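You operate a simulated robot arm through the tools that you are given. There is no shell and no other tool.

You are at the controls of a simulated robot arm. One attempt, no reset.

## Task
Drain the wash tub, refill it to the blue line and pump the fleece in it free of suds.
Fine: no soap; watch water and suds go; the fleece stays in the tub, the others where they lie; drain, tap and pump end shut off. Where these are worked on the way, their far stop is far enough and under half their travel is too little: blue tap.

It is judged by the outcome, as a careful person would: the job done as asked, and still so three seconds after it is handed in. It fails if anything else is knocked over, pushed out of place, dropped, spilled or broken.

## Robot
A 7-joint arm with a two-finger parallel gripper, fixed in place. Base frame: the origin is at the foot of the arm, x ahead of it, y to its left, z up. Units: mm, degrees, N and s.
Its first joint turns from -166.0 to 166.0 degrees. Payload 4.4 kg.
The tool frame sits at the grasp point between the pads (the TCP): z along the fingers, y along the line on which they close. The tips reach 23 mm beyond it. The gripper opens to 94 mm. The fingers are 38 mm wide and 10 mm thick; the gripper's body (54 by 96 mm) begins 39 mm behind the TCP.
Orientation is that of the tool frame in the base frame, as a unit quaternion [x, y, z, w]. With the fingers straight down and closing along the base's y, the tool's x points along the base's -x, its y along +y and its z along -z.

## Interface
- The arm moves only by the tool send_rows. Its argument "moves" is a list of rows, each a list of 7 numbers: the turn, a rotation vector about the tool's x, y, z in degrees, then the shift along the tool's x, y, z in mm, then the finger opening in mm, from 0 to 94. In form: [[wx, wy, wz, dx, dy, dz, gripper], ...]. A call has 1 to 20 rows; each row is the pose to reach, as a shift and turn from the pose commanded when the call began, along the tool's axes at that moment. A row lasts 0.2 s, in which the tool goes at most 50 mm and 8.6 degrees; a call with a longer step from one row to the next is refused whole, and so is a gripper value outside its range. A pose out of reach is approached as far as the arm can. The call stops where the force on the tool passes 40 N (or 10 N more than at its start, if that is more) or the arm is blocked; 0.2 s more then pass. Each finger travels about 72 mm/s and halts on what it meets, pressing with about 37 N; the grip force reading is that of the motor and also rises with nothing between the fingers. The clock runs only during rows and for 0.2 s after the last one: add rows that repeat a pose to give the fingers time. It gives the time, the measured TCP pose, the force on the tool (base axes), the opening and the grip force at its end, in the units of the frame above (readings bear some noise), with the torque about the TCP (base axes, N m) and any sound that the robot's microphone picked up.
- Cameras (640 x 400 px; columns grow to the right, rows downward): "scene" is fixed at [51.6, 501.6, 1508.6]; the picture's right is [-0.14, -0.99, 0.00], its down [-0.38, 0.05, -0.92] and it looks along [0.92, -0.13, -0.38] (base axes); focal length 296 px, centre (320, 200). "wrist" rides on the gripper at [86, 16, -74] in the tool frame; the picture's right is [-0.18, 0.98, 0.00], its down [-0.58, -0.11, -0.81] and it looks along [-0.79, -0.15, 0.59] (tool axes); focal length 243 px, centre (320, 200). There is no depth. A picture from a camera that has moved, and an enlarged one, comes with that camera's place and axes in the base frame and with its lens.
- get_image(camera): a new picture of that camera. The clock stands still meanwhile.
- inspect(camera, box): a new picture of the part [left, top, right, bottom] of that camera's present view, enlarged. The clock stands still meanwhile.
- finish_job(): hands the job in; it is judged then, once.

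Places have to be worked out from the pictures, the camera data and where the tool is seen. Open the gripper and draw the arm clear of the work before you hand the job in, unless the task says otherwise.

The tools are called after "Emit:" as name(argument=value, ...) on one line, values as JSON. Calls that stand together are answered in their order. send_rows: Moves the arm, as the interface text tells. Its arguments: {"type":"object","properties":{"moves":{"type":"array"}},"required":["moves"]} The other tools are called the same way: get_image (camera) takes a picture; inspect (camera, box) takes an enlarged picture of a part of a camera's view; finish_job () hands the job in.

At the start:

```text
t: 0.0
ee_pos: [502.9, 487.8, 1378.6]
tool_rot: [-0.001, 1.0, 0.0, 0.0]
ft_force: [0.4, 0.6, 0.7]
ft_torque: [-0.02, 0.01, -0.02]
width: 94.2
grasp_force: 0.0
```

scene: 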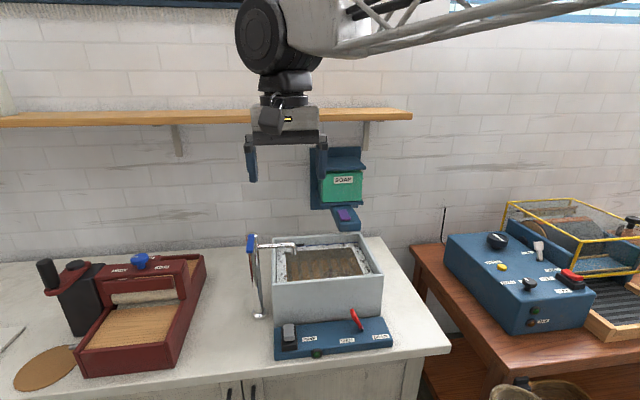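
wrist: 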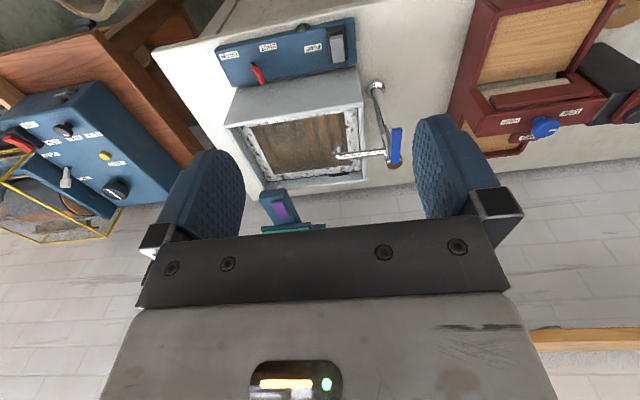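

I'll start by looking closely at the wash tub and its controls before moving.

Emit:
inspect(camera="scene", box=[230, 220, 410, 370])

Emit:
inspect(camera="wrist", box=[200, 0, 430, 200])

Emit:
inspect(camera="scene", box=[260, 310, 400, 370])

Emit:
inspect(camera="scene", box=[290, 130, 390, 240])

```text
2.67 times, centred on (320, 295) of scene
camera zoom: at [51.6, 501.6, 1508.6], right [-0.14, -0.99, 0.0], down [-0.38, 0.05, -0.92], along [0.92, -0.13, -0.38], focal length 788 px, centre (320, -53)
```

zoom: 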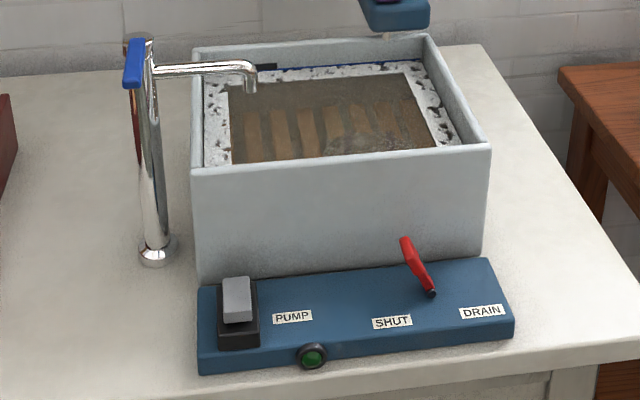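

```text
2.00 times, centred on (315, 100) of wrist
camera zoom: at [416.6, 504.9, 1453.2], right [0.18, 0.98, 0.0], down [0.58, -0.11, 0.81], along [0.79, -0.15, -0.59], focal length 485 px, centre (330, 400)
```

zoom: 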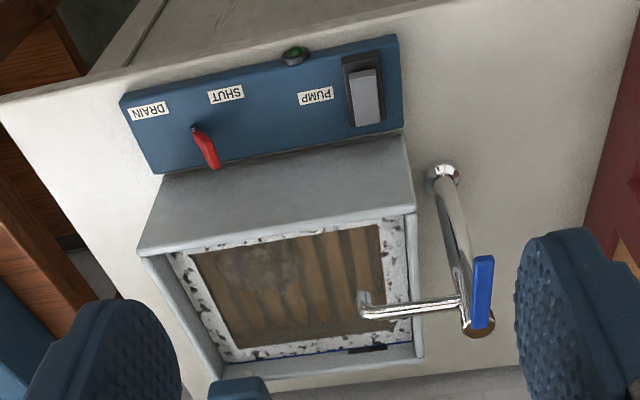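

```text
4.57 times, centred on (330, 340) of scene
camera zoom: at [51.6, 501.6, 1508.6], right [-0.14, -0.99, 0.0], down [-0.38, 0.05, -0.92], along [0.92, -0.13, -0.38], focal length 1352 px, centre (274, -440)
```

zoom: 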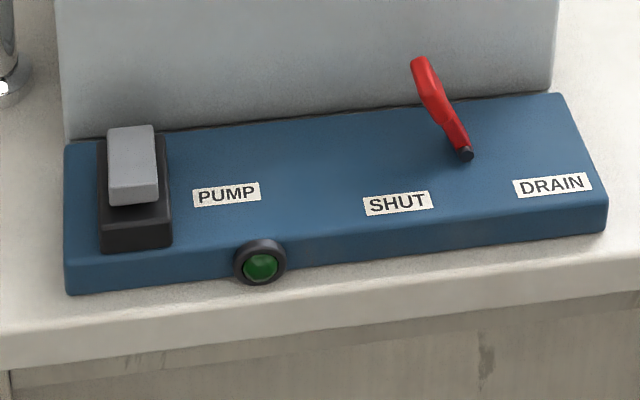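

```text
3.64 times, centred on (340, 185) of scene
camera zoom: at [51.6, 501.6, 1508.6], right [-0.14, -0.99, 0.0], down [-0.38, 0.05, -0.92], along [0.92, -0.13, -0.38], focal length 1075 px, centre (247, 254)
```

zoom: 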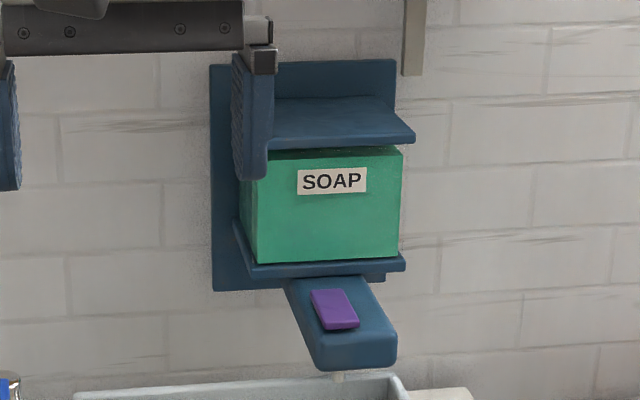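

Triangulating both views: counter at z≈843, pump switch near (641,500,891), red drain lever tip near (671,324,916) with pivot near (652,299,865), blue tap handle from about (795,589,1100) to (698,587,1109), tub rim at z≈988, front at x≈718. I'll lower the arm in the clear space in front of the tub, gripper closing, to look at the controls.

Emit:
send_rows(moves=[[0, 0, 0, 0, -9, 28, 94], [0, 0, 0, 0, -18, 56, 80], [0, 0, 0, 0, -27, 84, 60], [0, 0, 0, 0, -36, 112, 40], [0, 0, 0, 0, -45, 140, 20], [0, 0, 0, 0, -54, 168, 0], [0, 0, 0, 0, -63, 196, 0], [0, 0, 0, 0, -72, 224, 0], [0, 0, 0, 0, -81, 252, 0], [0, 0, 0, 0, -88, 278, 0], [0, 0, 0, 0, -88, 278, 0]])

Emit:
get_image(camera="wrist")

Emit:
get_image(camera="scene")

```text
t: 2.4
ee_pos: [503.0, 400.5, 1100.0]
tool_rot: [0.0, 1.0, -0.001, 0.0]
ft_force: [-0.7, 0.7, 0.6]
ft_torque: [0.0, 0.03, 0.0]
width: 0.0
grasp_force: 37.1
```

```text
taken
camera wrist: at [416.6, 416.8, 1174.9], right [0.18, 0.98, 0.0], down [0.58, -0.11, 0.81], along [0.79, -0.15, -0.59], focal length 243 px, centre (320, 200)
```

wrist: 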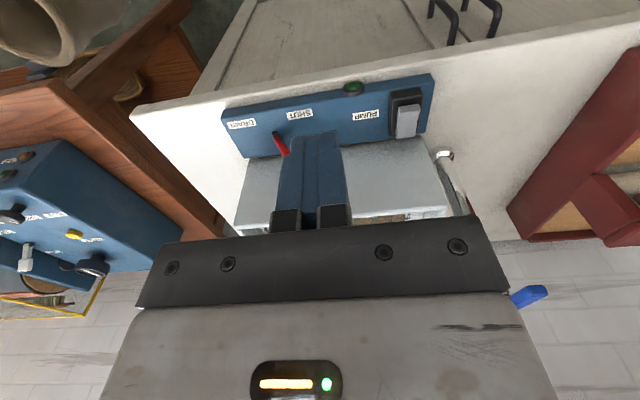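

```text
taken
```

scene: 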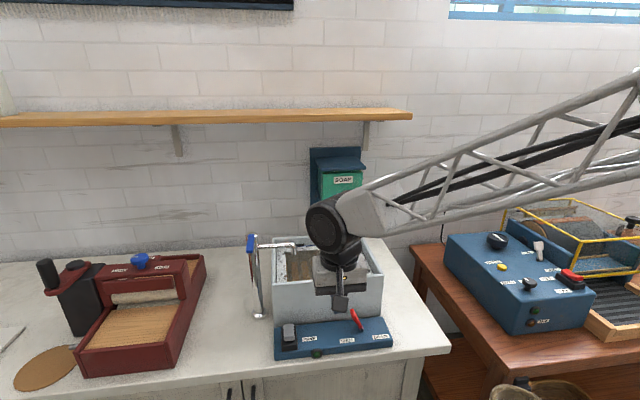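

Emit:
inspect(camera="wrist", box=[210, 60, 450, 210])

Emit:
inspect(camera="scene", box=[265, 300, 405, 365])

```text
2.67 times, centred on (330, 135) of wrist
camera zoom: at [416.6, 416.8, 1174.9], right [0.18, 0.98, 0.0], down [0.58, -0.11, 0.81], along [0.79, -0.15, -0.59], focal length 647 px, centre (293, 373)
```

zoom: 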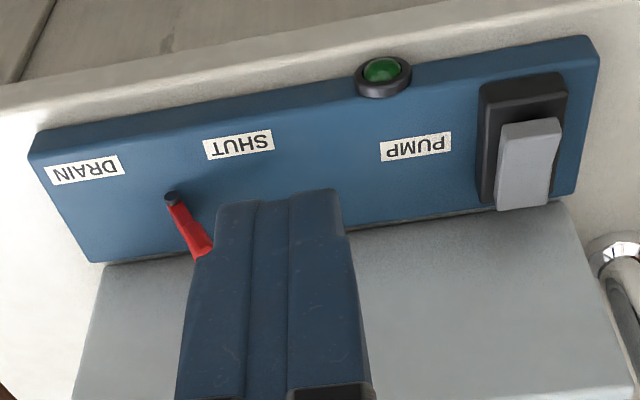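

```text
4.57 times, centred on (335, 332) of scene
camera zoom: at [51.6, 501.6, 1508.6], right [-0.14, -0.99, 0.0], down [-0.38, 0.05, -0.92], along [0.92, -0.13, -0.38], focal length 1352 px, centre (251, -406)
```

zoom: 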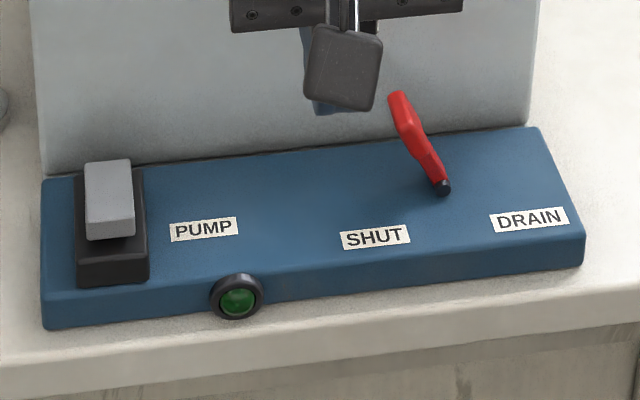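

The red lever tilts about a pin at roughly (644,302,868), leaning toward SHUT (+y) now. I'll bring the closed fingers down on its +y side at about (660,365,911), clear of the tub front.

Emit:
send_rows(moves=[[0, 0, 0, -30, -7, 20, 0], [0, 0, 0, -60, -14, 40, 0], [0, 0, 0, -90, -21, 60, 0], [0, 0, 0, -120, -28, 80, 0], [0, 0, 0, -157, -35, 100, 0], [0, 0, 0, -157, -35, 130, 0], [0, 0, 0, -157, -35, 160, 0], [0, 0, 0, -157, -35, 187, 0], [0, 0, 0, -157, -35, 187, 0]])

Emit:
inspect(camera="scene", box=[255, 230, 415, 365])

Emit:
get_image(camera="wrist")

```text
t: 4.4
ee_pos: [660.4, 365.3, 912.9]
tool_rot: [0.0, 1.0, 0.001, 0.0]
ft_force: [0.6, 0.9, 0.1]
ft_torque: [-0.06, 0.01, 0.01]
width: 0.1
grasp_force: 37.2
```

```text
2.96 times, centred on (335, 298) of scene
camera zoom: at [51.6, 501.6, 1508.6], right [-0.14, -0.99, 0.0], down [-0.38, 0.05, -0.92], along [0.92, -0.13, -0.38], focal length 876 px, centre (276, -89)
```

zoom: 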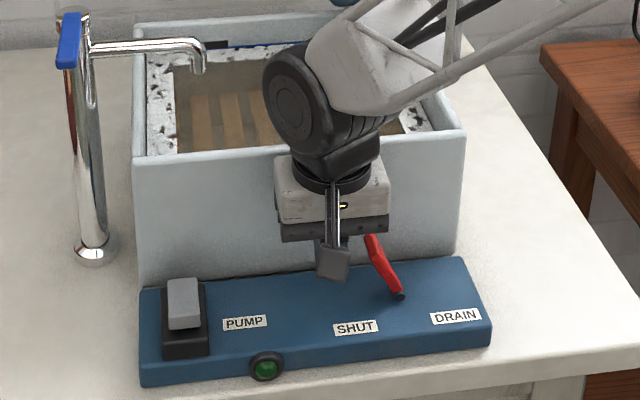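

```text
taken
camera wrist: at [573.7, 381.4, 987.1], right [0.18, 0.98, 0.0], down [0.58, -0.11, 0.81], along [0.79, -0.15, -0.59], focal length 243 px, centre (320, 200)
```

wrist: 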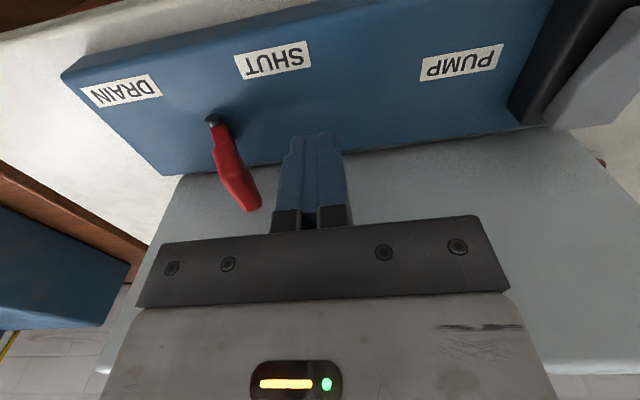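

Fingers are right of the pump side and 20 mm left of the lever (tip about (663,329,922)). I'll push slowly toward -y, letting the force limit mark the stop.

Emit:
send_rows(moves=[[0, 0, 0, 0, -8, 0, 0], [0, 0, 0, 0, -16, 0, 0], [0, 0, 0, 0, -24, 0, 0], [0, 0, 0, 0, -30, 0, 0], [0, 0, 0, 0, -36, 0, 0], [0, 0, 0, 0, -42, 0, 0], [0, 0, 0, 0, -48, 0, 0], [0, 0, 0, 0, -54, 0, 0], [0, 0, 0, 0, -60, 0, 0], [0, 0, 0, 0, -66, 0, 0], [0, 0, 0, 0, -70, 0, 0]])

Emit:
get_image(camera="wrist")

Emit:
inspect(camera="scene", box=[255, 230, 415, 365])

```text
t: 5.8
ee_pos: [661.4, 326.1, 916.9]
tool_rot: [0.0, 1.0, 0.001, 0.003]
ft_force: [0.8, 1.5, 5.7]
ft_torque: [-0.04, 0.05, -0.04]
width: 0.0
grasp_force: 36.7
stopped in row 6: the force on the tool passed its limit at 44 N (the readings are from after the stop); the commanded pose is now the measured one
```

```text
taken
camera wrist: at [574.6, 342.3, 991.6], right [0.18, 0.98, 0.0], down [0.58, -0.11, 0.81], along [0.8, -0.15, -0.59], focal length 243 px, centre (320, 200)
```

wrist: 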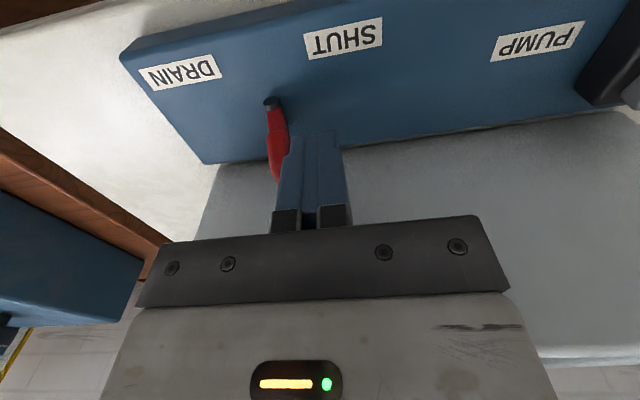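

```text
2.96 times, centred on (335, 298) of scene
camera zoom: at [51.6, 501.6, 1508.6], right [-0.14, -0.99, 0.0], down [-0.38, 0.05, -0.92], along [0.92, -0.13, -0.38], focal length 876 px, centre (276, -89)
```

zoom: 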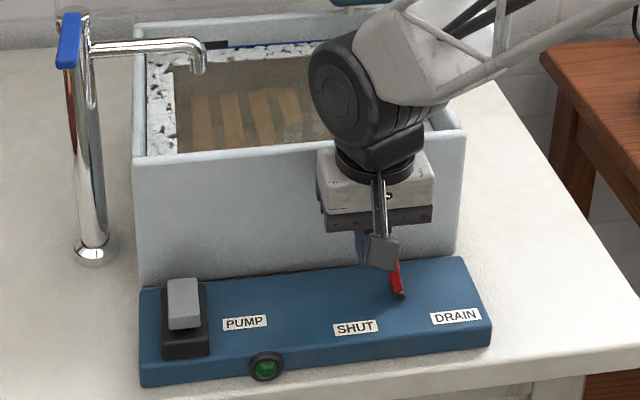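

The lever has moved to nearly upright but the push hit 44 N. I'll continue more slowly with a slight rise, checking the force.

Emit:
send_rows(moves=[[0, 0, 0, 0, -2, 0, 0], [0, 0, 0, 0, -4, 0, 0], [0, 0, 0, 0, -6, 0, 0], [0, 0, 0, 0, -8, 0, 0], [0, 0, 0, 0, -10, 0, 0]])

Emit:
inspect(camera="wrist", box=[200, 40, 440, 240])

```text
t: 7.2
ee_pos: [662.3, 316.5, 919.1]
tool_rot: [0.0, 1.0, 0.001, 0.003]
ft_force: [-2.9, 0.8, 7.6]
ft_torque: [-0.08, 0.13, -0.05]
width: 0.0
grasp_force: 37.2
stopped in row 5: the force on the tool passed its limit at 41 N (the readings are from after the stop); the commanded pose is now the measured one
```

```text
2.00 times, centred on (320, 140) of wrist
camera zoom: at [574.9, 332.5, 993.2], right [0.18, 0.98, 0.0], down [0.58, -0.11, 0.81], along [0.8, -0.15, -0.59], focal length 485 px, centre (320, 320)
```

zoom: 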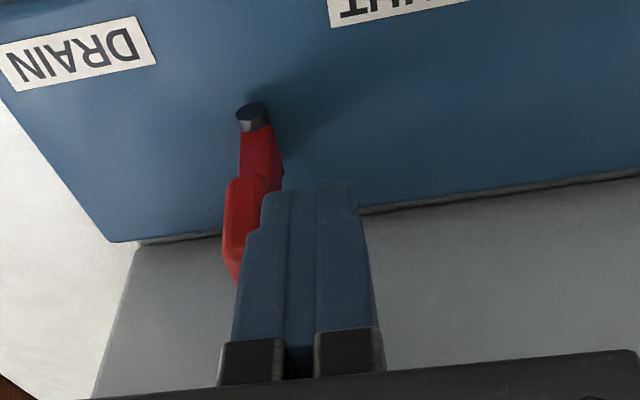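

The push tilts the lever but contact is low on it. I'll back off a touch, raise 14 mm for better leverage, and push on.

Emit:
send_rows(moves=[[0, 0, 0, 0, 6, 0, 0], [0, 0, 0, 0, 6, -7, 0], [0, 0, 0, 0, 6, -14, 0], [0, 0, 0, 0, 2, -14, 0], [0, 0, 0, 0, -2, -14, 0], [0, 0, 0, 0, -5, -14, 0], [0, 0, 0, 0, -8, -14, 0], [0, 0, 0, 0, -11, -14, 0], [0, 0, 0, 0, -14, -14, 0], [0, 0, 0, 0, -17, -14, 0], [0, 0, 0, 0, -20, -14, 0]])

Emit:
inspect(camera="wrist", box=[200, 40, 440, 240])

Emit:
inspect(camera="scene", box=[255, 230, 415, 365])

```text
t: 9.6
ee_pos: [663.0, 296.4, 932.4]
tool_rot: [0.0, 1.0, 0.002, 0.003]
ft_force: [-0.1, 0.1, 0.2]
ft_torque: [0.03, 0.01, -0.01]
width: 0.0
grasp_force: 36.6
```

```text
2.00 times, centred on (320, 140) of wrist
camera zoom: at [574.7, 312.2, 1006.7], right [0.18, 0.98, 0.0], down [0.58, -0.11, 0.81], along [0.8, -0.15, -0.59], focal length 485 px, centre (320, 320)
```

zoom: 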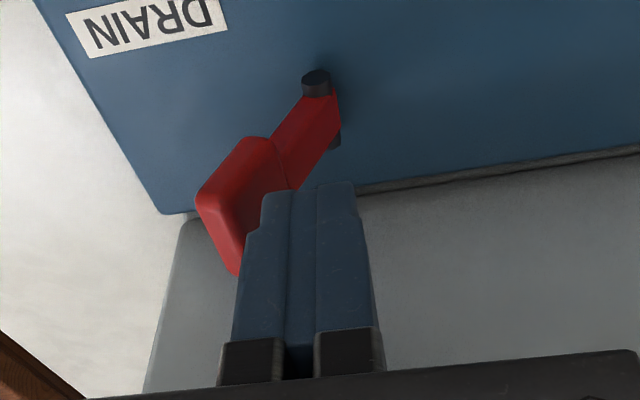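

```text
2.96 times, centred on (335, 298) of scene
camera zoom: at [51.6, 501.6, 1508.6], right [-0.14, -0.99, 0.0], down [-0.38, 0.05, -0.92], along [0.92, -0.13, -0.38], focal length 876 px, centre (276, -89)
```

zoom: 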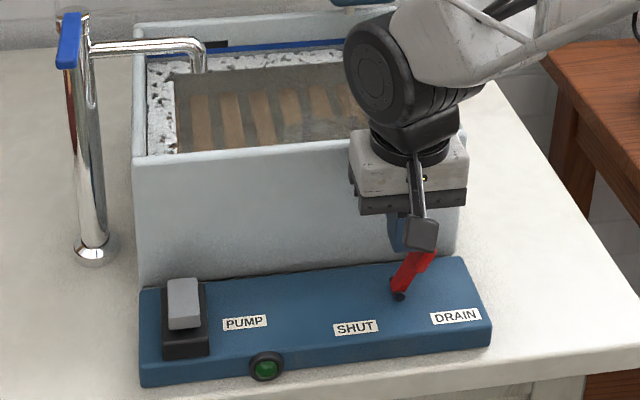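

The lever is now over toward DRAIN and the blue line is already more exposed, so the water is falling. I'll press slightly further to reach its far stop.

Emit:
send_rows(moves=[[0, 0, 0, 0, -4, 0, 0], [0, 0, 0, 0, -8, 0, 0], [0, 0, 0, 0, -12, 0, 0], [0, 0, 0, 0, -16, 0, 0], [0, 0, 0, 0, -20, 0, 0]])

Emit:
inspect(camera="wrist", box=[200, 40, 440, 240])

Emit:
inspect(camera="scene", box=[255, 230, 415, 365])

```text
t: 10.6
ee_pos: [661.8, 284.2, 933.1]
tool_rot: [-0.002, 1.0, 0.003, 0.004]
ft_force: [-1.8, 23.4, -1.0]
ft_torque: [0.49, 0.07, -0.06]
width: 0.0
grasp_force: 37.0
stopped in row 5: the force on the tool passed its limit at 49 N (the readings are from after the stop); the commanded pose is now the measured one
```

```text
2.00 times, centred on (320, 140) of wrist
camera zoom: at [574.5, 299.9, 1006.5], right [0.18, 0.98, 0.01], down [0.58, -0.11, 0.81], along [0.8, -0.14, -0.59], focal length 485 px, centre (320, 320)
```

zoom: 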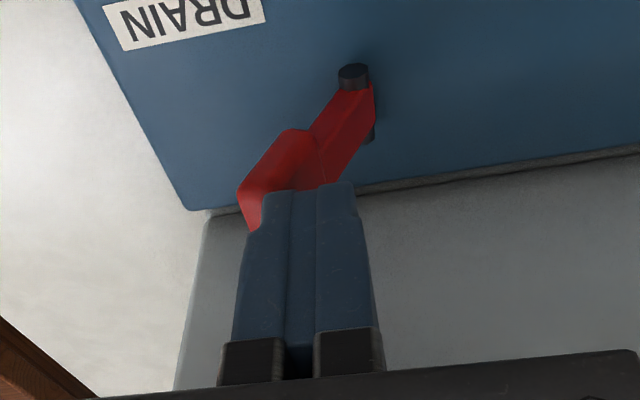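

```text
2.96 times, centred on (335, 298) of scene
camera zoom: at [51.6, 501.6, 1508.6], right [-0.14, -0.99, 0.0], down [-0.38, 0.05, -0.92], along [0.92, -0.13, -0.38], focal length 876 px, centre (276, -89)
```

zoom: 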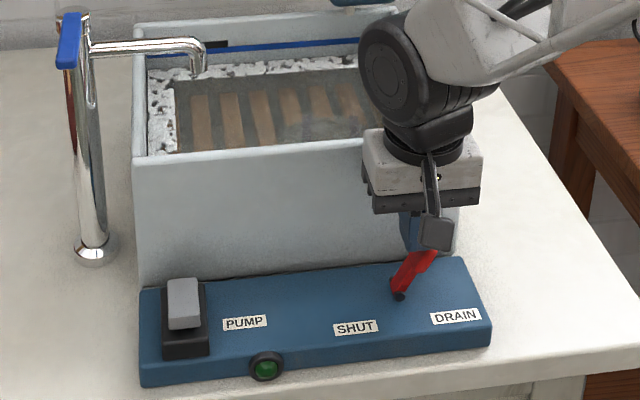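

Drain is at its stop (force limit, water visibly dropping). I'll lift off and move to the right-hand side, clear of the view, and watch it drain.

Emit:
send_rows(moves=[[0, 0, 0, 0, 6, 0, 0], [0, 0, 0, 0, 12, -10, 0], [0, 0, 0, 0, 12, -45, 0], [0, 0, 0, 0, 12, -85, 0], [0, 0, 0, 20, 0, -125, 0], [0, 0, 0, 50, -25, -160, 0], [0, 0, 0, 80, -55, -180, 0], [0, 0, 0, 110, -85, -190, 0], [0, 0, 0, 140, -115, -190, 0], [0, 0, 0, 140, -115, -190, 0], [0, 0, 0, 140, -115, -190, 0], [0, 0, 0, 140, -115, -190, 0], [0, 0, 0, 140, -115, -190, 0], [0, 0, 0, 140, -115, -190, 0]])

Emit:
get_image(camera="wrist")

Emit:
inspect(camera="scene", box=[235, 220, 415, 365])

```text
refused: row 6 steps farther than a row can; nothing moved
```

```text
taken
camera wrist: at [574.5, 299.9, 1006.5], right [0.18, 0.98, 0.01], down [0.58, -0.11, 0.81], along [0.8, -0.14, -0.59], focal length 243 px, centre (320, 200)
```

wrist: 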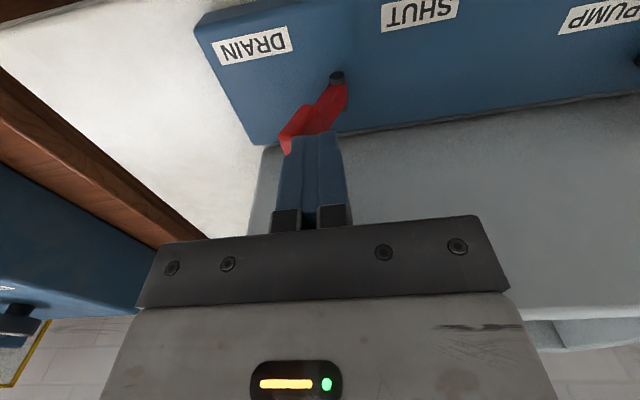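

```text
2.76 times, centred on (325, 292) of scene
camera zoom: at [51.6, 501.6, 1508.6], right [-0.14, -0.99, 0.0], down [-0.38, 0.05, -0.92], along [0.92, -0.13, -0.38], focal length 816 px, centre (306, -55)
```

zoom: 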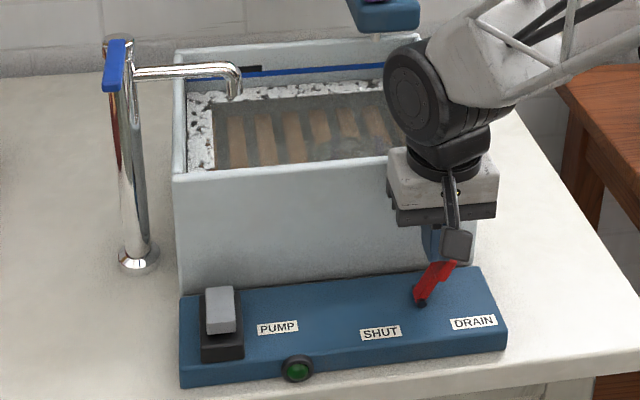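

That sequence had one over-long step; I'll resend with shorter steps.

Emit:
send_rows(moves=[[0, 0, 0, 0, 6, 0, 0], [0, 0, 0, 0, 12, -10, 0], [0, 0, 0, 0, 12, -45, 0], [0, 0, 0, 0, 12, -85, 0], [0, 0, 0, 15, 5, -120, 0], [0, 0, 0, 35, -15, -150, 0], [0, 0, 0, 60, -40, -170, 0], [0, 0, 0, 85, -65, -185, 0], [0, 0, 0, 110, -90, -190, 0], [0, 0, 0, 140, -115, -190, 0], [0, 0, 0, 140, -115, -190, 0]])

Emit:
get_image(camera="wrist")

Emit:
inspect(camera="scene", box=[235, 220, 415, 365])

```text
t: 13.0
ee_pos: [520.1, 166.4, 1120.8]
tool_rot: [-0.002, 1.0, 0.002, 0.003]
ft_force: [-0.6, -0.9, -0.7]
ft_torque: [-0.01, -0.01, 0.0]
width: 0.1
grasp_force: 36.7
```

```text
taken
camera wrist: at [432.8, 182.2, 1195.1], right [0.18, 0.98, 0.01], down [0.58, -0.11, 0.81], along [0.8, -0.14, -0.59], focal length 243 px, centre (320, 200)
```

wrist: 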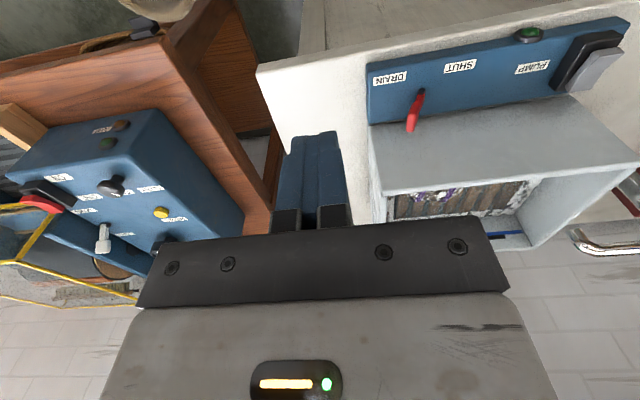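

```text
2.76 times, centred on (325, 292) of scene
camera zoom: at [51.6, 501.6, 1508.6], right [-0.14, -0.99, 0.0], down [-0.38, 0.05, -0.92], along [0.92, -0.13, -0.38], focal length 816 px, centre (306, -55)
```

zoom: 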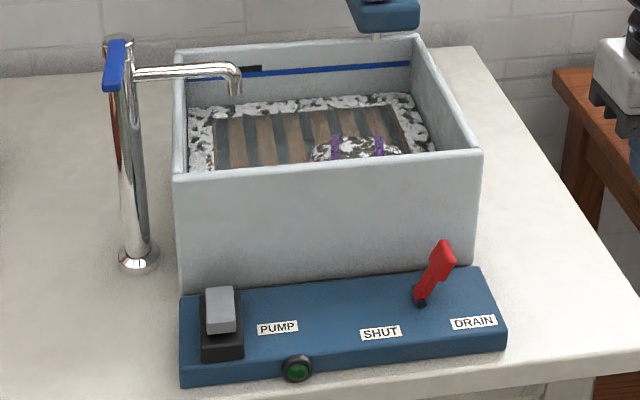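

The drain works: level falling, suds lining the walls and the fleece emerging. I'll wait here about 4 s and look at the pump switch from this side.

Emit:
send_rows(moves=[[0, 0, 0, 0, 0, 0, 0], [0, 0, 0, 0, 0, 0, 0], [0, 0, 0, 0, 0, 0, 0], [0, 0, 0, 0, 0, 0, 0], [0, 0, 0, 0, 0, 0, 0], [0, 0, 0, 0, 0, 0, 0], [0, 0, 0, 0, 0, 0, 0], [0, 0, 0, 0, 0, 0, 0], [0, 0, 0, 0, 0, 0, 0], [0, 0, 0, 0, 0, 0, 0], [0, 0, 0, 0, 0, 0, 0], [0, 0, 0, 0, 0, 0, 0], [0, 0, 0, 0, 0, 0, 0], [0, 0, 0, 0, 0, 0, 0], [0, 0, 0, 0, 0, 0, 0], [0, 0, 0, 0, 0, 0, 0], [0, 0, 0, 0, 0, 0, 0], [0, 0, 0, 0, 0, 0, 0], [0, 0, 0, 0, 0, 0, 0], [0, 0, 0, 0, 0, 0, 0]])

Emit:
inspect(camera="wrist", box=[500, 10, 640, 110])

Emit:
inspect(camera="scene", box=[245, 220, 405, 320])

Emit:
inspect(camera="wrist", box=[360, 20, 640, 250])

```text
t: 17.2
ee_pos: [521.0, 165.6, 1121.3]
tool_rot: [-0.002, 1.0, 0.003, 0.003]
ft_force: [-0.7, 0.4, 0.5]
ft_torque: [0.01, 0.02, -0.02]
width: 0.0
grasp_force: 36.3
```

```text
4.00 times, centred on (570, 60) of wrist
camera zoom: at [433.1, 182.4, 1195.1], right [0.18, 0.98, 0.01], down [0.58, -0.11, 0.81], along [0.8, -0.14, -0.59], focal length 970 px, centre (-680, 760)
```

zoom: 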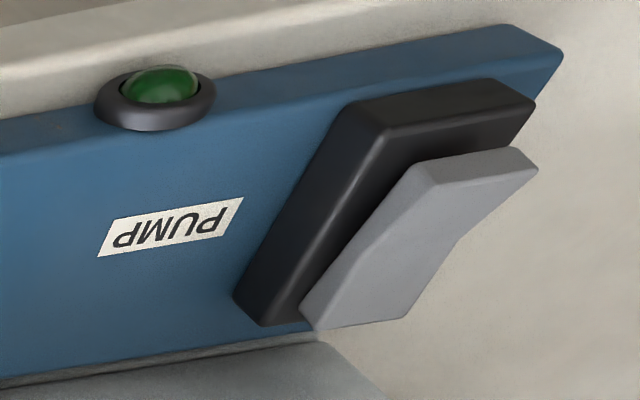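

```text
4.00 times, centred on (325, 270) of scene
camera zoom: at [51.6, 501.6, 1508.6], right [-0.14, -0.99, 0.0], down [-0.38, 0.05, -0.92], along [0.92, -0.13, -0.38], focal length 1183 px, centre (300, -80)
```

zoom: 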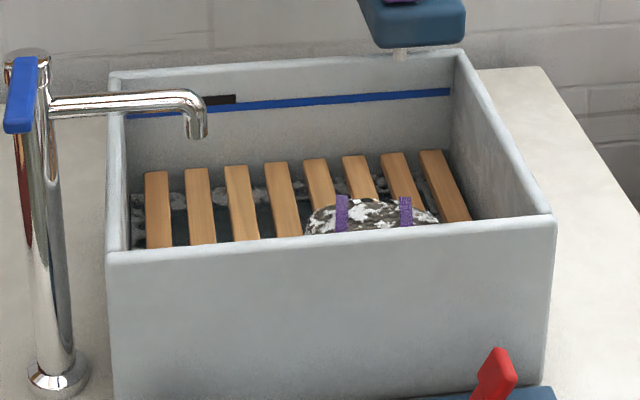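

```text
1.74 times, centred on (500, 135) of wrist
camera zoom: at [433.1, 182.4, 1195.1], right [0.18, 0.98, 0.01], down [0.58, -0.11, 0.81], along [0.8, -0.14, -0.59], focal length 422 px, centre (7, 313)
```

zoom: 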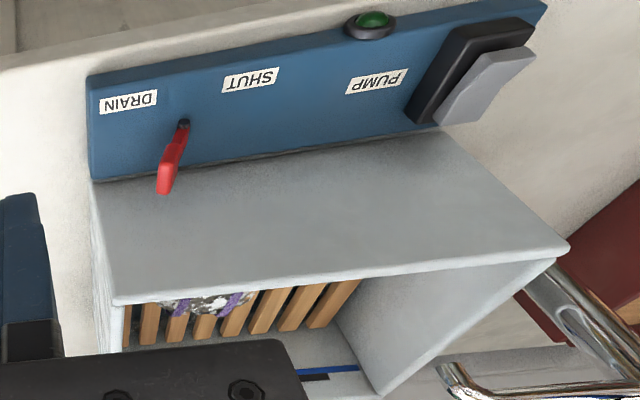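

The tub is nearly empty: slats exposed, a little dark water and suds below. The pump looks like a rocker with its front end raised (light dark = off). I'll wait another few seconds for the drain to finish.

Emit:
send_rows(moves=[[0, 0, 0, 0, 0, 0, 0], [0, 0, 0, 0, 0, 0, 0], [0, 0, 0, 0, 0, 0, 0], [0, 0, 0, 0, 0, 0, 0], [0, 0, 0, 0, 0, 0, 0], [0, 0, 0, 0, 0, 0, 0], [0, 0, 0, 0, 0, 0, 0], [0, 0, 0, 0, 0, 0, 0], [0, 0, 0, 0, 0, 0, 0], [0, 0, 0, 0, 0, 0, 0], [0, 0, 0, 0, 0, 0, 0], [0, 0, 0, 0, 0, 0, 0], [0, 0, 0, 0, 0, 0, 0], [0, 0, 0, 0, 0, 0, 0], [0, 0, 0, 0, 0, 0, 0]])

Emit:
inspect(camera="scene", box=[245, 220, 405, 320])

```text
t: 20.4
ee_pos: [519.8, 167.4, 1120.0]
tool_rot: [-0.001, 1.0, 0.002, 0.004]
ft_force: [0.1, -0.2, -0.1]
ft_torque: [0.03, -0.01, 0.03]
width: 0.0
grasp_force: 37.7
```

```text
4.00 times, centred on (325, 270) of scene
camera zoom: at [51.6, 501.6, 1508.6], right [-0.14, -0.99, 0.0], down [-0.38, 0.05, -0.92], along [0.92, -0.13, -0.38], focal length 1183 px, centre (300, -80)
```

zoom: 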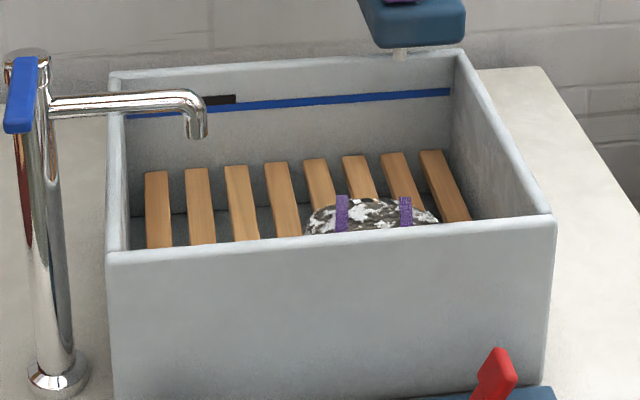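

Drained dry. Now I'll come down on the -y side of the red lever at about (660,233,934) and then push it back toward SHUT.

Emit:
send_rows(moves=[[0, 0, 0, -30, 14, 25, 0], [0, 0, 0, -60, 28, 50, 0], [0, 0, 0, -90, 42, 75, 0], [0, 0, 0, -115, 55, 100, 0], [0, 0, 0, -140, 66, 125, 0], [0, 0, 0, -140, 66, 155, 0], [0, 0, 0, -140, 66, 186, 0], [0, 0, 0, -140, 66, 186, 0]])

Emit:
get_image(camera="wrist")

Emit:
inspect(camera="scene", box=[255, 230, 415, 365])

```text
t: 22.2
ee_pos: [662.5, 233.6, 936.9]
tool_rot: [0.0, 1.0, 0.002, 0.003]
ft_force: [0.2, 0.3, -0.4]
ft_torque: [0.01, -0.01, 0.01]
width: 0.1
grasp_force: 36.9
```

```text
taken
camera wrist: at [575.3, 249.1, 1011.4], right [0.18, 0.98, 0.01], down [0.58, -0.11, 0.81], along [0.8, -0.14, -0.59], focal length 243 px, centre (320, 200)
```

wrist: 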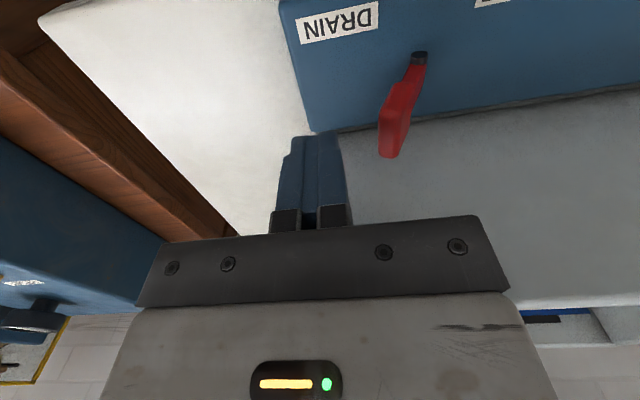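

```text
2.96 times, centred on (335, 298) of scene
camera zoom: at [51.6, 501.6, 1508.6], right [-0.14, -0.99, 0.0], down [-0.38, 0.05, -0.92], along [0.92, -0.13, -0.38], focal length 876 px, centre (276, -89)
```

zoom: 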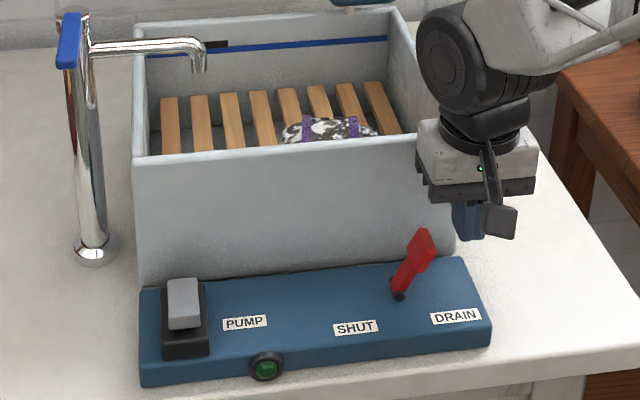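

Lever tip is near (663,278,922). I'll go down 8 mm more for firmer contact and push toward +y slowly.

Emit:
send_rows(moves=[[0, 0, 0, 0, 8, 4, 0], [0, 0, 0, 0, 16, 8, 0], [0, 0, 0, 0, 24, 8, 0], [0, 0, 0, 0, 30, 8, 0], [0, 0, 0, 0, 34, 8, 0], [0, 0, 0, 0, 38, 7, 0], [0, 0, 0, 0, 42, 6, 0], [0, 0, 0, 0, 46, 5, 0], [0, 0, 0, 0, 50, 4, 0], [0, 0, 0, 0, 54, 4, 0], [0, 0, 0, 0, 58, 4, 0], [0, 0, 0, 0, 62, 4, 0], [0, 0, 0, 0, 66, 4, 0], [0, 0, 0, 0, 70, 4, 0], [0, 0, 0, 0, 74, 4, 0], [0, 0, 0, 0, 78, 4, 0], [0, 0, 0, 0, 82, 5, 0], [0, 0, 0, 0, 85, 6, 0]])

Emit:
get_image(camera="wrist")

Emit:
inspect(camera="scene", box=[255, 230, 415, 365])

```text
t: 25.7
ee_pos: [662.9, 309.7, 931.8]
tool_rot: [0.0, 1.0, 0.001, 0.003]
ft_force: [-1.9, -27.1, 11.6]
ft_torque: [-0.54, 0.03, 0.02]
width: 0.0
grasp_force: 36.6
stopped in row 17: the force on the tool passed its limit at 47 N (the readings are from after the stop); the commanded pose is now the measured one
```

```text
taken
camera wrist: at [574.9, 325.6, 1005.9], right [0.18, 0.98, 0.0], down [0.58, -0.11, 0.81], along [0.8, -0.15, -0.59], focal length 243 px, centre (320, 200)
```

wrist: 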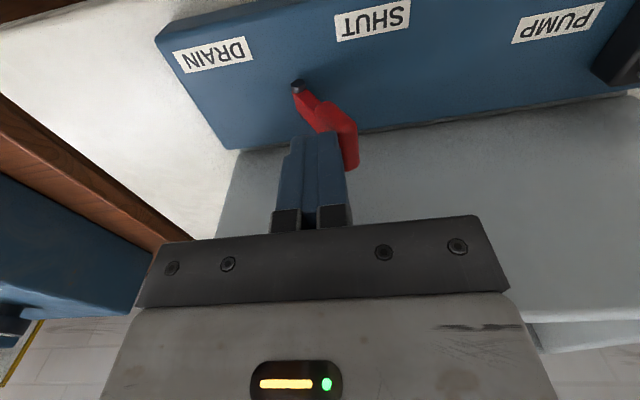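

```text
2.96 times, centred on (335, 298) of scene
camera zoom: at [51.6, 501.6, 1508.6], right [-0.14, -0.99, 0.0], down [-0.38, 0.05, -0.92], along [0.92, -0.13, -0.38], focal length 876 px, centre (276, -89)
```

zoom: 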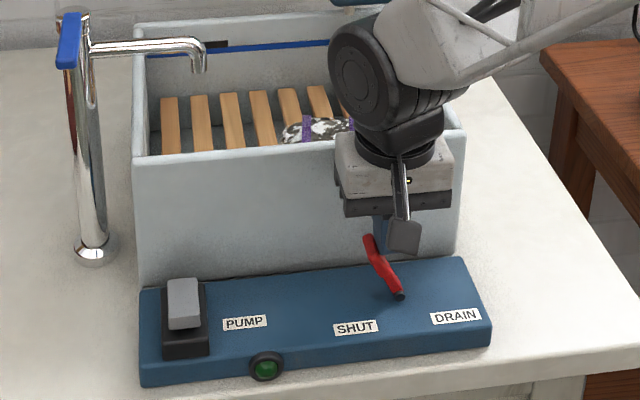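

Lever is back on its SHUT stop. I'll back off, rise, and go look at the blue tap handle from above and in front.

Emit:
send_rows(moves=[[0, 0, 0, 0, -8, 0, 0], [0, 0, 0, 0, -8, -35, 0], [0, 0, 0, 5, -8, -75, 0], [0, 0, 0, 10, 0, -120, 0], [0, 0, 0, 15, 25, -160, 0], [0, 0, 0, 20, 55, -195, 0], [0, 0, 0, 23, 85, -230, 0], [0, 0, 0, 23, 120, -260, 0], [0, 0, 0, 23, 155, -290, 0], [0, 0, 0, 23, 190, -310, 0], [0, 0, 0, 23, 225, -328, 0], [0, 0, 0, 23, 225, -328, 0]])

Emit:
get_image(camera="wrist")

Emit:
get_image(camera="scene")

```text
t: 28.3
ee_pos: [638.3, 534.5, 1258.3]
tool_rot: [0.001, 1.0, 0.003, 0.002]
ft_force: [0.3, 0.1, 0.3]
ft_torque: [0.01, -0.02, -0.03]
width: 0.0
grasp_force: 36.4
```

```text
taken
camera wrist: at [551.2, 550.8, 1333.9], right [0.18, 0.98, 0.0], down [0.58, -0.11, 0.81], along [0.8, -0.15, -0.59], focal length 243 px, centre (320, 200)
```

wrist: 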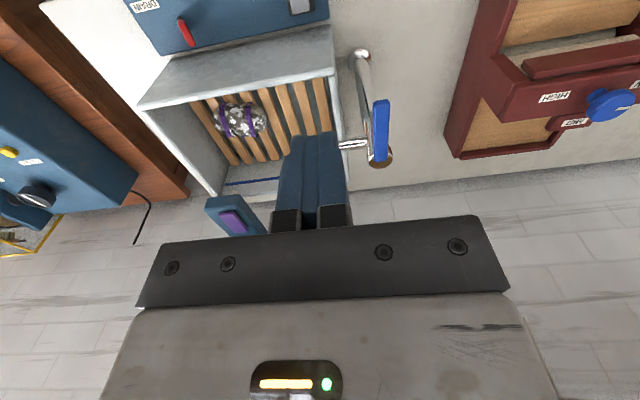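

```text
taken
```

scene: 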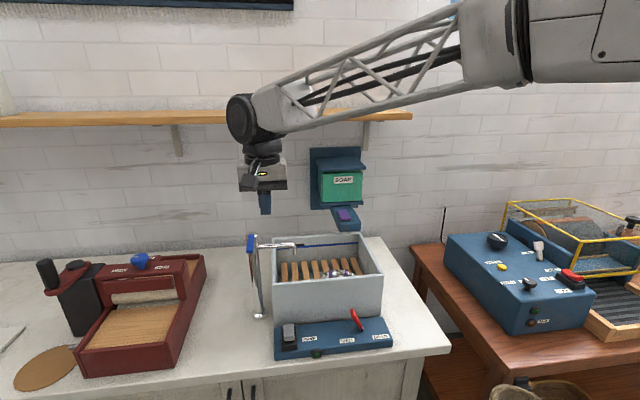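

Emit:
inspect(camera="wrist", box=[320, 30, 440, 180])

Emit:
inspect(camera="scene", box=[235, 220, 315, 325])

Emit:
inspect(camera="scene", box=[240, 228, 300, 265])

```text
2.67 times, centred on (380, 105) of wrist
camera zoom: at [551.2, 550.8, 1333.9], right [0.18, 0.98, 0.0], down [0.58, -0.11, 0.81], along [0.8, -0.15, -0.59], focal length 647 px, centre (160, 453)
```

zoom: 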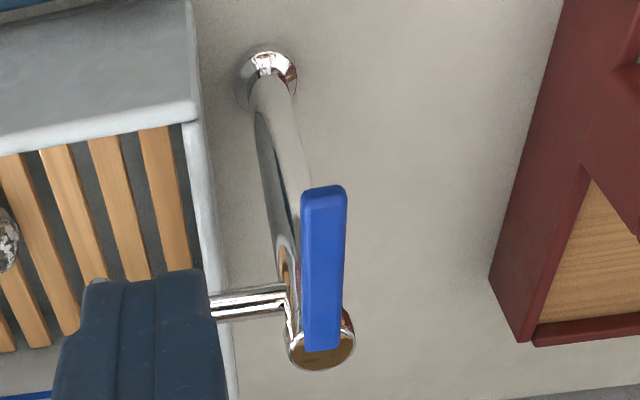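

```text
3.81 times, centred on (275, 272) of scene
camera zoom: at [51.6, 501.6, 1508.6], right [-0.14, -0.99, 0.0], down [-0.38, 0.05, -0.92], along [0.92, -0.13, -0.38], focal length 1126 px, centre (491, -76)
```

zoom: 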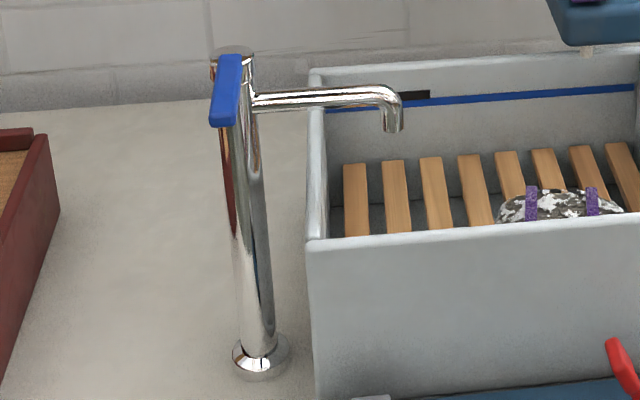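

```text
10.67 times, centred on (270, 246) of scene
camera zoom: at [51.6, 501.6, 1508.6], right [-0.14, -0.99, 0.0], down [-0.38, 0.05, -0.92], along [0.92, -0.13, -0.38], focal length 3154 px, centre (853, -296)
```

zoom: 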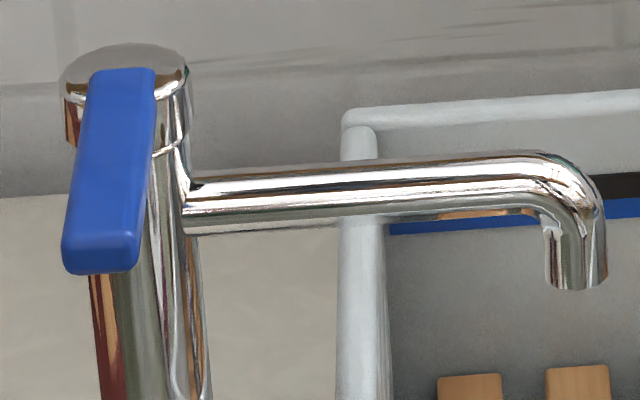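

The handle is a horizontal lever on top of the post: tip about (702,588), pivot about (772,588), z≈1098–1112. I'll straddle it near its tip with fingers open 46 mm at (712,588,1119), so it can be swung and swung back.

Emit:
send_rows(moves=[[0, 0, 0, -15, 11, 12, 15], [0, 0, 0, -30, 22, 24, 30], [0, 0, 0, -45, 33, 36, 46], [0, 0, 0, -60, 44, 48, 46], [0, 0, 0, -74, 53, 60, 46], [0, 0, 0, -74, 53, 75, 46], [0, 0, 0, -74, 53, 75, 46]])

Emit:
inspect(camera="wrist", box=[200, 60, 440, 240])

Emit:
inspect(camera="scene", box=[215, 190, 315, 270])

```text
t: 29.9
ee_pos: [711.3, 587.4, 1184.9]
tool_rot: [0.0, 1.0, 0.002, 0.003]
ft_force: [-0.3, 0.5, -0.1]
ft_torque: [-0.02, 0.01, 0.0]
width: 46.0
grasp_force: 0.0
```

```text
2.22 times, centred on (320, 150) of wrist
camera zoom: at [624.4, 603.5, 1259.6], right [0.18, 0.98, 0.0], down [0.58, -0.11, 0.81], along [0.8, -0.15, -0.59], focal length 539 px, centre (320, 311)
```

zoom: 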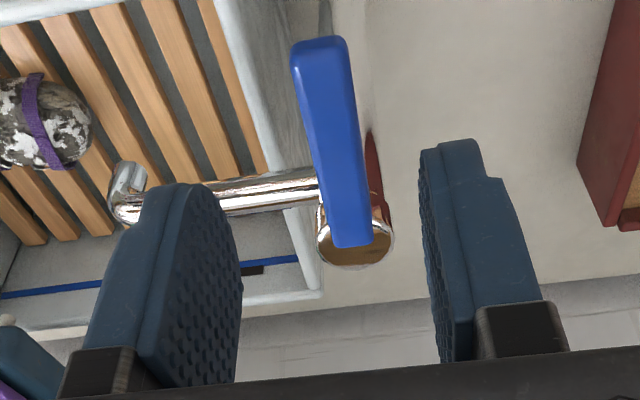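

```text
5.00 times, centred on (265, 230) of scene
camera zoom: at [51.6, 501.6, 1508.6], right [-0.14, -0.99, 0.0], down [-0.38, 0.05, -0.92], along [0.92, -0.13, -0.38], focal length 1478 px, centre (595, 50)
```

zoom: 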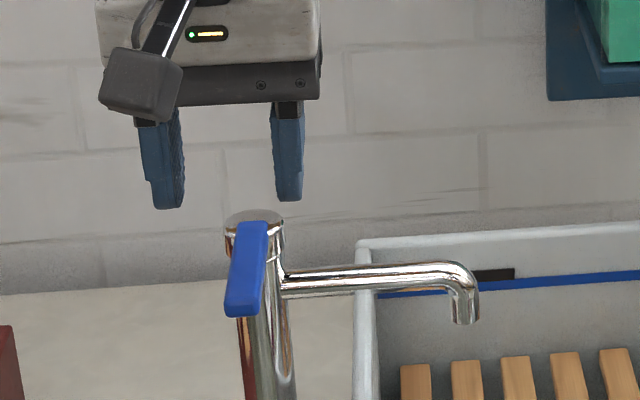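

The handle lies centred under the open fingers. I'll lower 66 mm so the fingers straddle it.

Emit:
send_rows(moves=[[0, 0, 0, 0, 1, 25, 46], [0, 0, 0, 0, 1, 45, 46], [0, 0, 0, 0, 1, 58, 46], [0, 0, 0, 0, 1, 66, 46], [0, 0, 0, 0, 1, 66, 46]])

Emit:
inspect(camera="wrist", box=[200, 60, 440, 240])

Emit:
inspect(camera="scene", box=[215, 190, 315, 270])

```text
t: 31.1
ee_pos: [711.9, 589.6, 1118.7]
tool_rot: [-0.001, 1.0, 0.003, 0.003]
ft_force: [0.4, 0.3, 0.0]
ft_torque: [-0.03, 0.0, -0.01]
width: 46.1
grasp_force: 0.1
```

```text
2.22 times, centred on (320, 150) of wrist
camera zoom: at [624.5, 605.6, 1193.2], right [0.18, 0.98, 0.0], down [0.58, -0.11, 0.81], along [0.8, -0.15, -0.59], focal length 539 px, centre (320, 311)
```

zoom: 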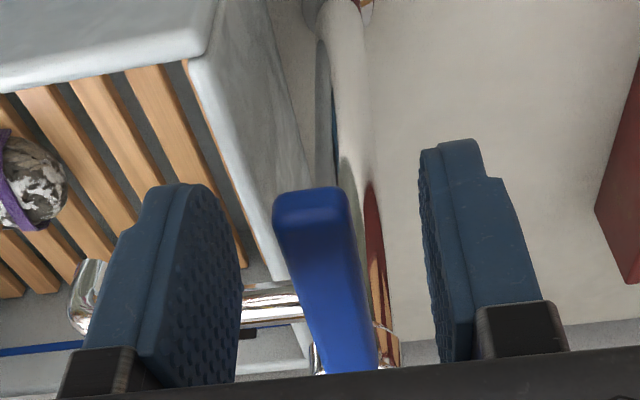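

```text
5.00 times, centred on (265, 230) of scene
camera zoom: at [51.6, 501.6, 1508.6], right [-0.14, -0.99, 0.0], down [-0.38, 0.05, -0.92], along [0.92, -0.13, -0.38], focal length 1478 px, centre (595, 50)
```

zoom: 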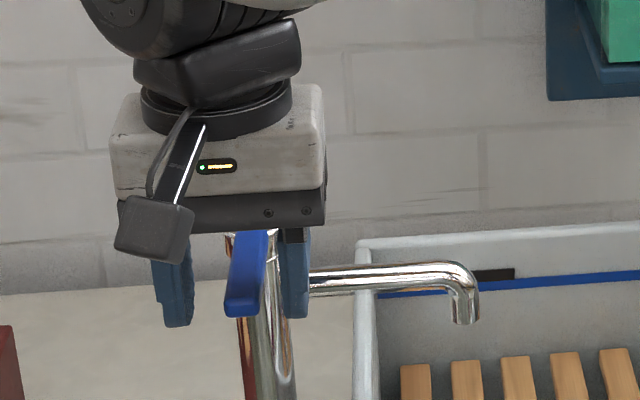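

Straddled. I'll test the swing by pushing toward -y (toward the spout side), slowly.

Emit:
send_rows(moves=[[0, 0, 0, 0, -6, 0, 46], [0, 0, 0, 0, -11, 0, 46], [0, 0, 0, 0, -15, 0, 46], [0, 0, 0, 0, -18, 0, 46], [0, 0, 0, 0, -21, 0, 46], [0, 0, 0, 0, -24, 0, 46], [0, 0, 0, 0, -27, 0, 46]])

Emit:
inspect(camera="wrist", box=[200, 60, 440, 240])

Emit:
inspect(camera="scene", box=[215, 190, 315, 270])

```text
t: 32.7
ee_pos: [712.0, 564.6, 1119.8]
tool_rot: [-0.001, 1.0, 0.003, 0.003]
ft_force: [10.0, 34.7, -6.5]
ft_torque: [0.13, -0.26, 0.31]
width: 61.0
grasp_force: 16.9
stopped in row 7: the force on the tool passed its limit at 41 N (the readings are from after the stop); the commanded pose is now the measured one
```

```text
2.22 times, centred on (320, 150) of wrist
camera zoom: at [624.2, 580.4, 1193.3], right [0.18, 0.98, 0.01], down [0.58, -0.11, 0.81], along [0.8, -0.14, -0.59], focal length 539 px, centre (320, 311)
```

zoom: 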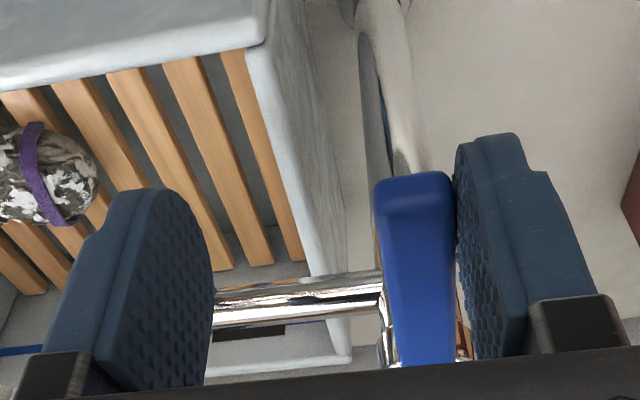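

```text
5.00 times, centred on (265, 230) of scene
camera zoom: at [51.6, 501.6, 1508.6], right [-0.14, -0.99, 0.0], down [-0.38, 0.05, -0.92], along [0.92, -0.13, -0.38], focal length 1478 px, centre (595, 50)
```

zoom: 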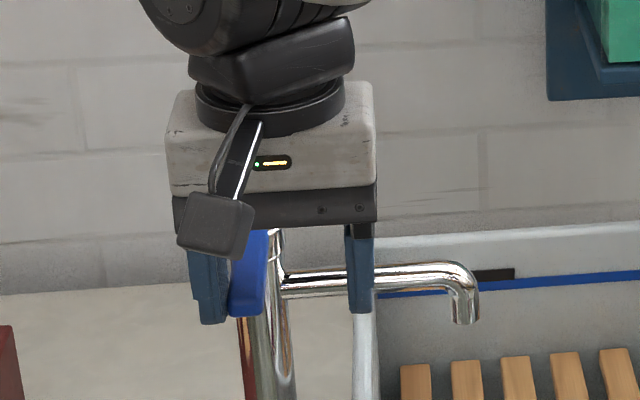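

The handle didn't budge toward -y (the finger was just forced open). I'll return to centre and test the +y direction.

Emit:
send_rows(moves=[[0, 0, 0, 0, 8, 0, 46], [0, 0, 0, 0, 18, 0, 46], [0, 0, 0, 0, 26, 0, 46], [0, 0, 0, 0, 32, 0, 46], [0, 0, 0, 0, 37, 0, 46], [0, 0, 0, 0, 41, 0, 46], [0, 0, 0, 0, 45, 0, 46], [0, 0, 0, 0, 49, 0, 46], [0, 0, 0, 0, 53, 0, 46]])

Emit:
inspect(camera="wrist", box=[200, 60, 440, 240])

Emit:
inspect(camera="scene", box=[215, 190, 315, 270])

```text
t: 34.7
ee_pos: [712.1, 616.4, 1119.9]
tool_rot: [0.0, 1.0, 0.002, 0.002]
ft_force: [1.0, 0.4, -0.5]
ft_torque: [0.0, 0.0, -0.01]
width: 45.9
grasp_force: 0.5
```

```text
2.22 times, centred on (320, 150) of wrist
camera zoom: at [624.1, 632.1, 1193.8], right [0.18, 0.98, 0.01], down [0.58, -0.11, 0.81], along [0.8, -0.15, -0.59], focal length 539 px, centre (320, 311)
```

zoom: 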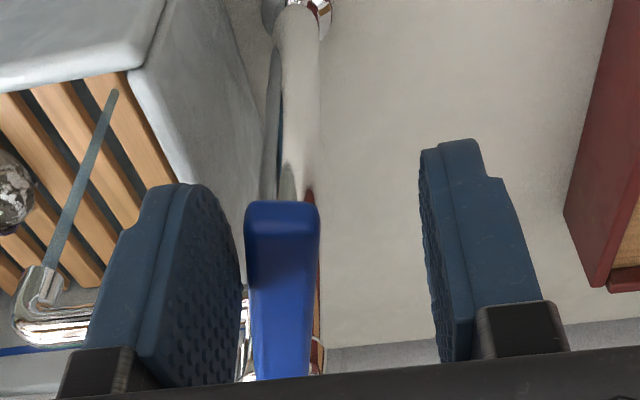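

```text
5.00 times, centred on (265, 230) of scene
camera zoom: at [51.6, 501.6, 1508.6], right [-0.14, -0.99, 0.0], down [-0.38, 0.05, -0.92], along [0.92, -0.13, -0.38], focal length 1478 px, centre (595, 50)
```

zoom: 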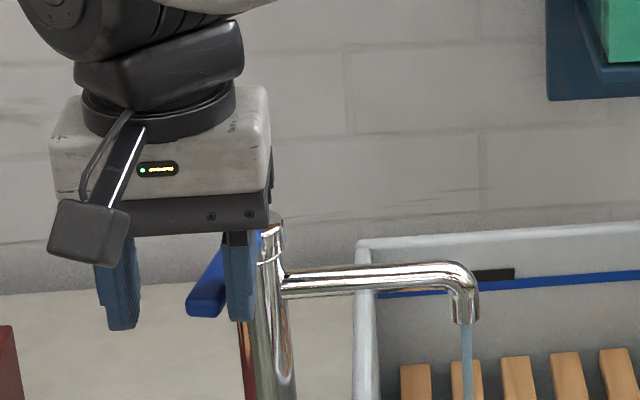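

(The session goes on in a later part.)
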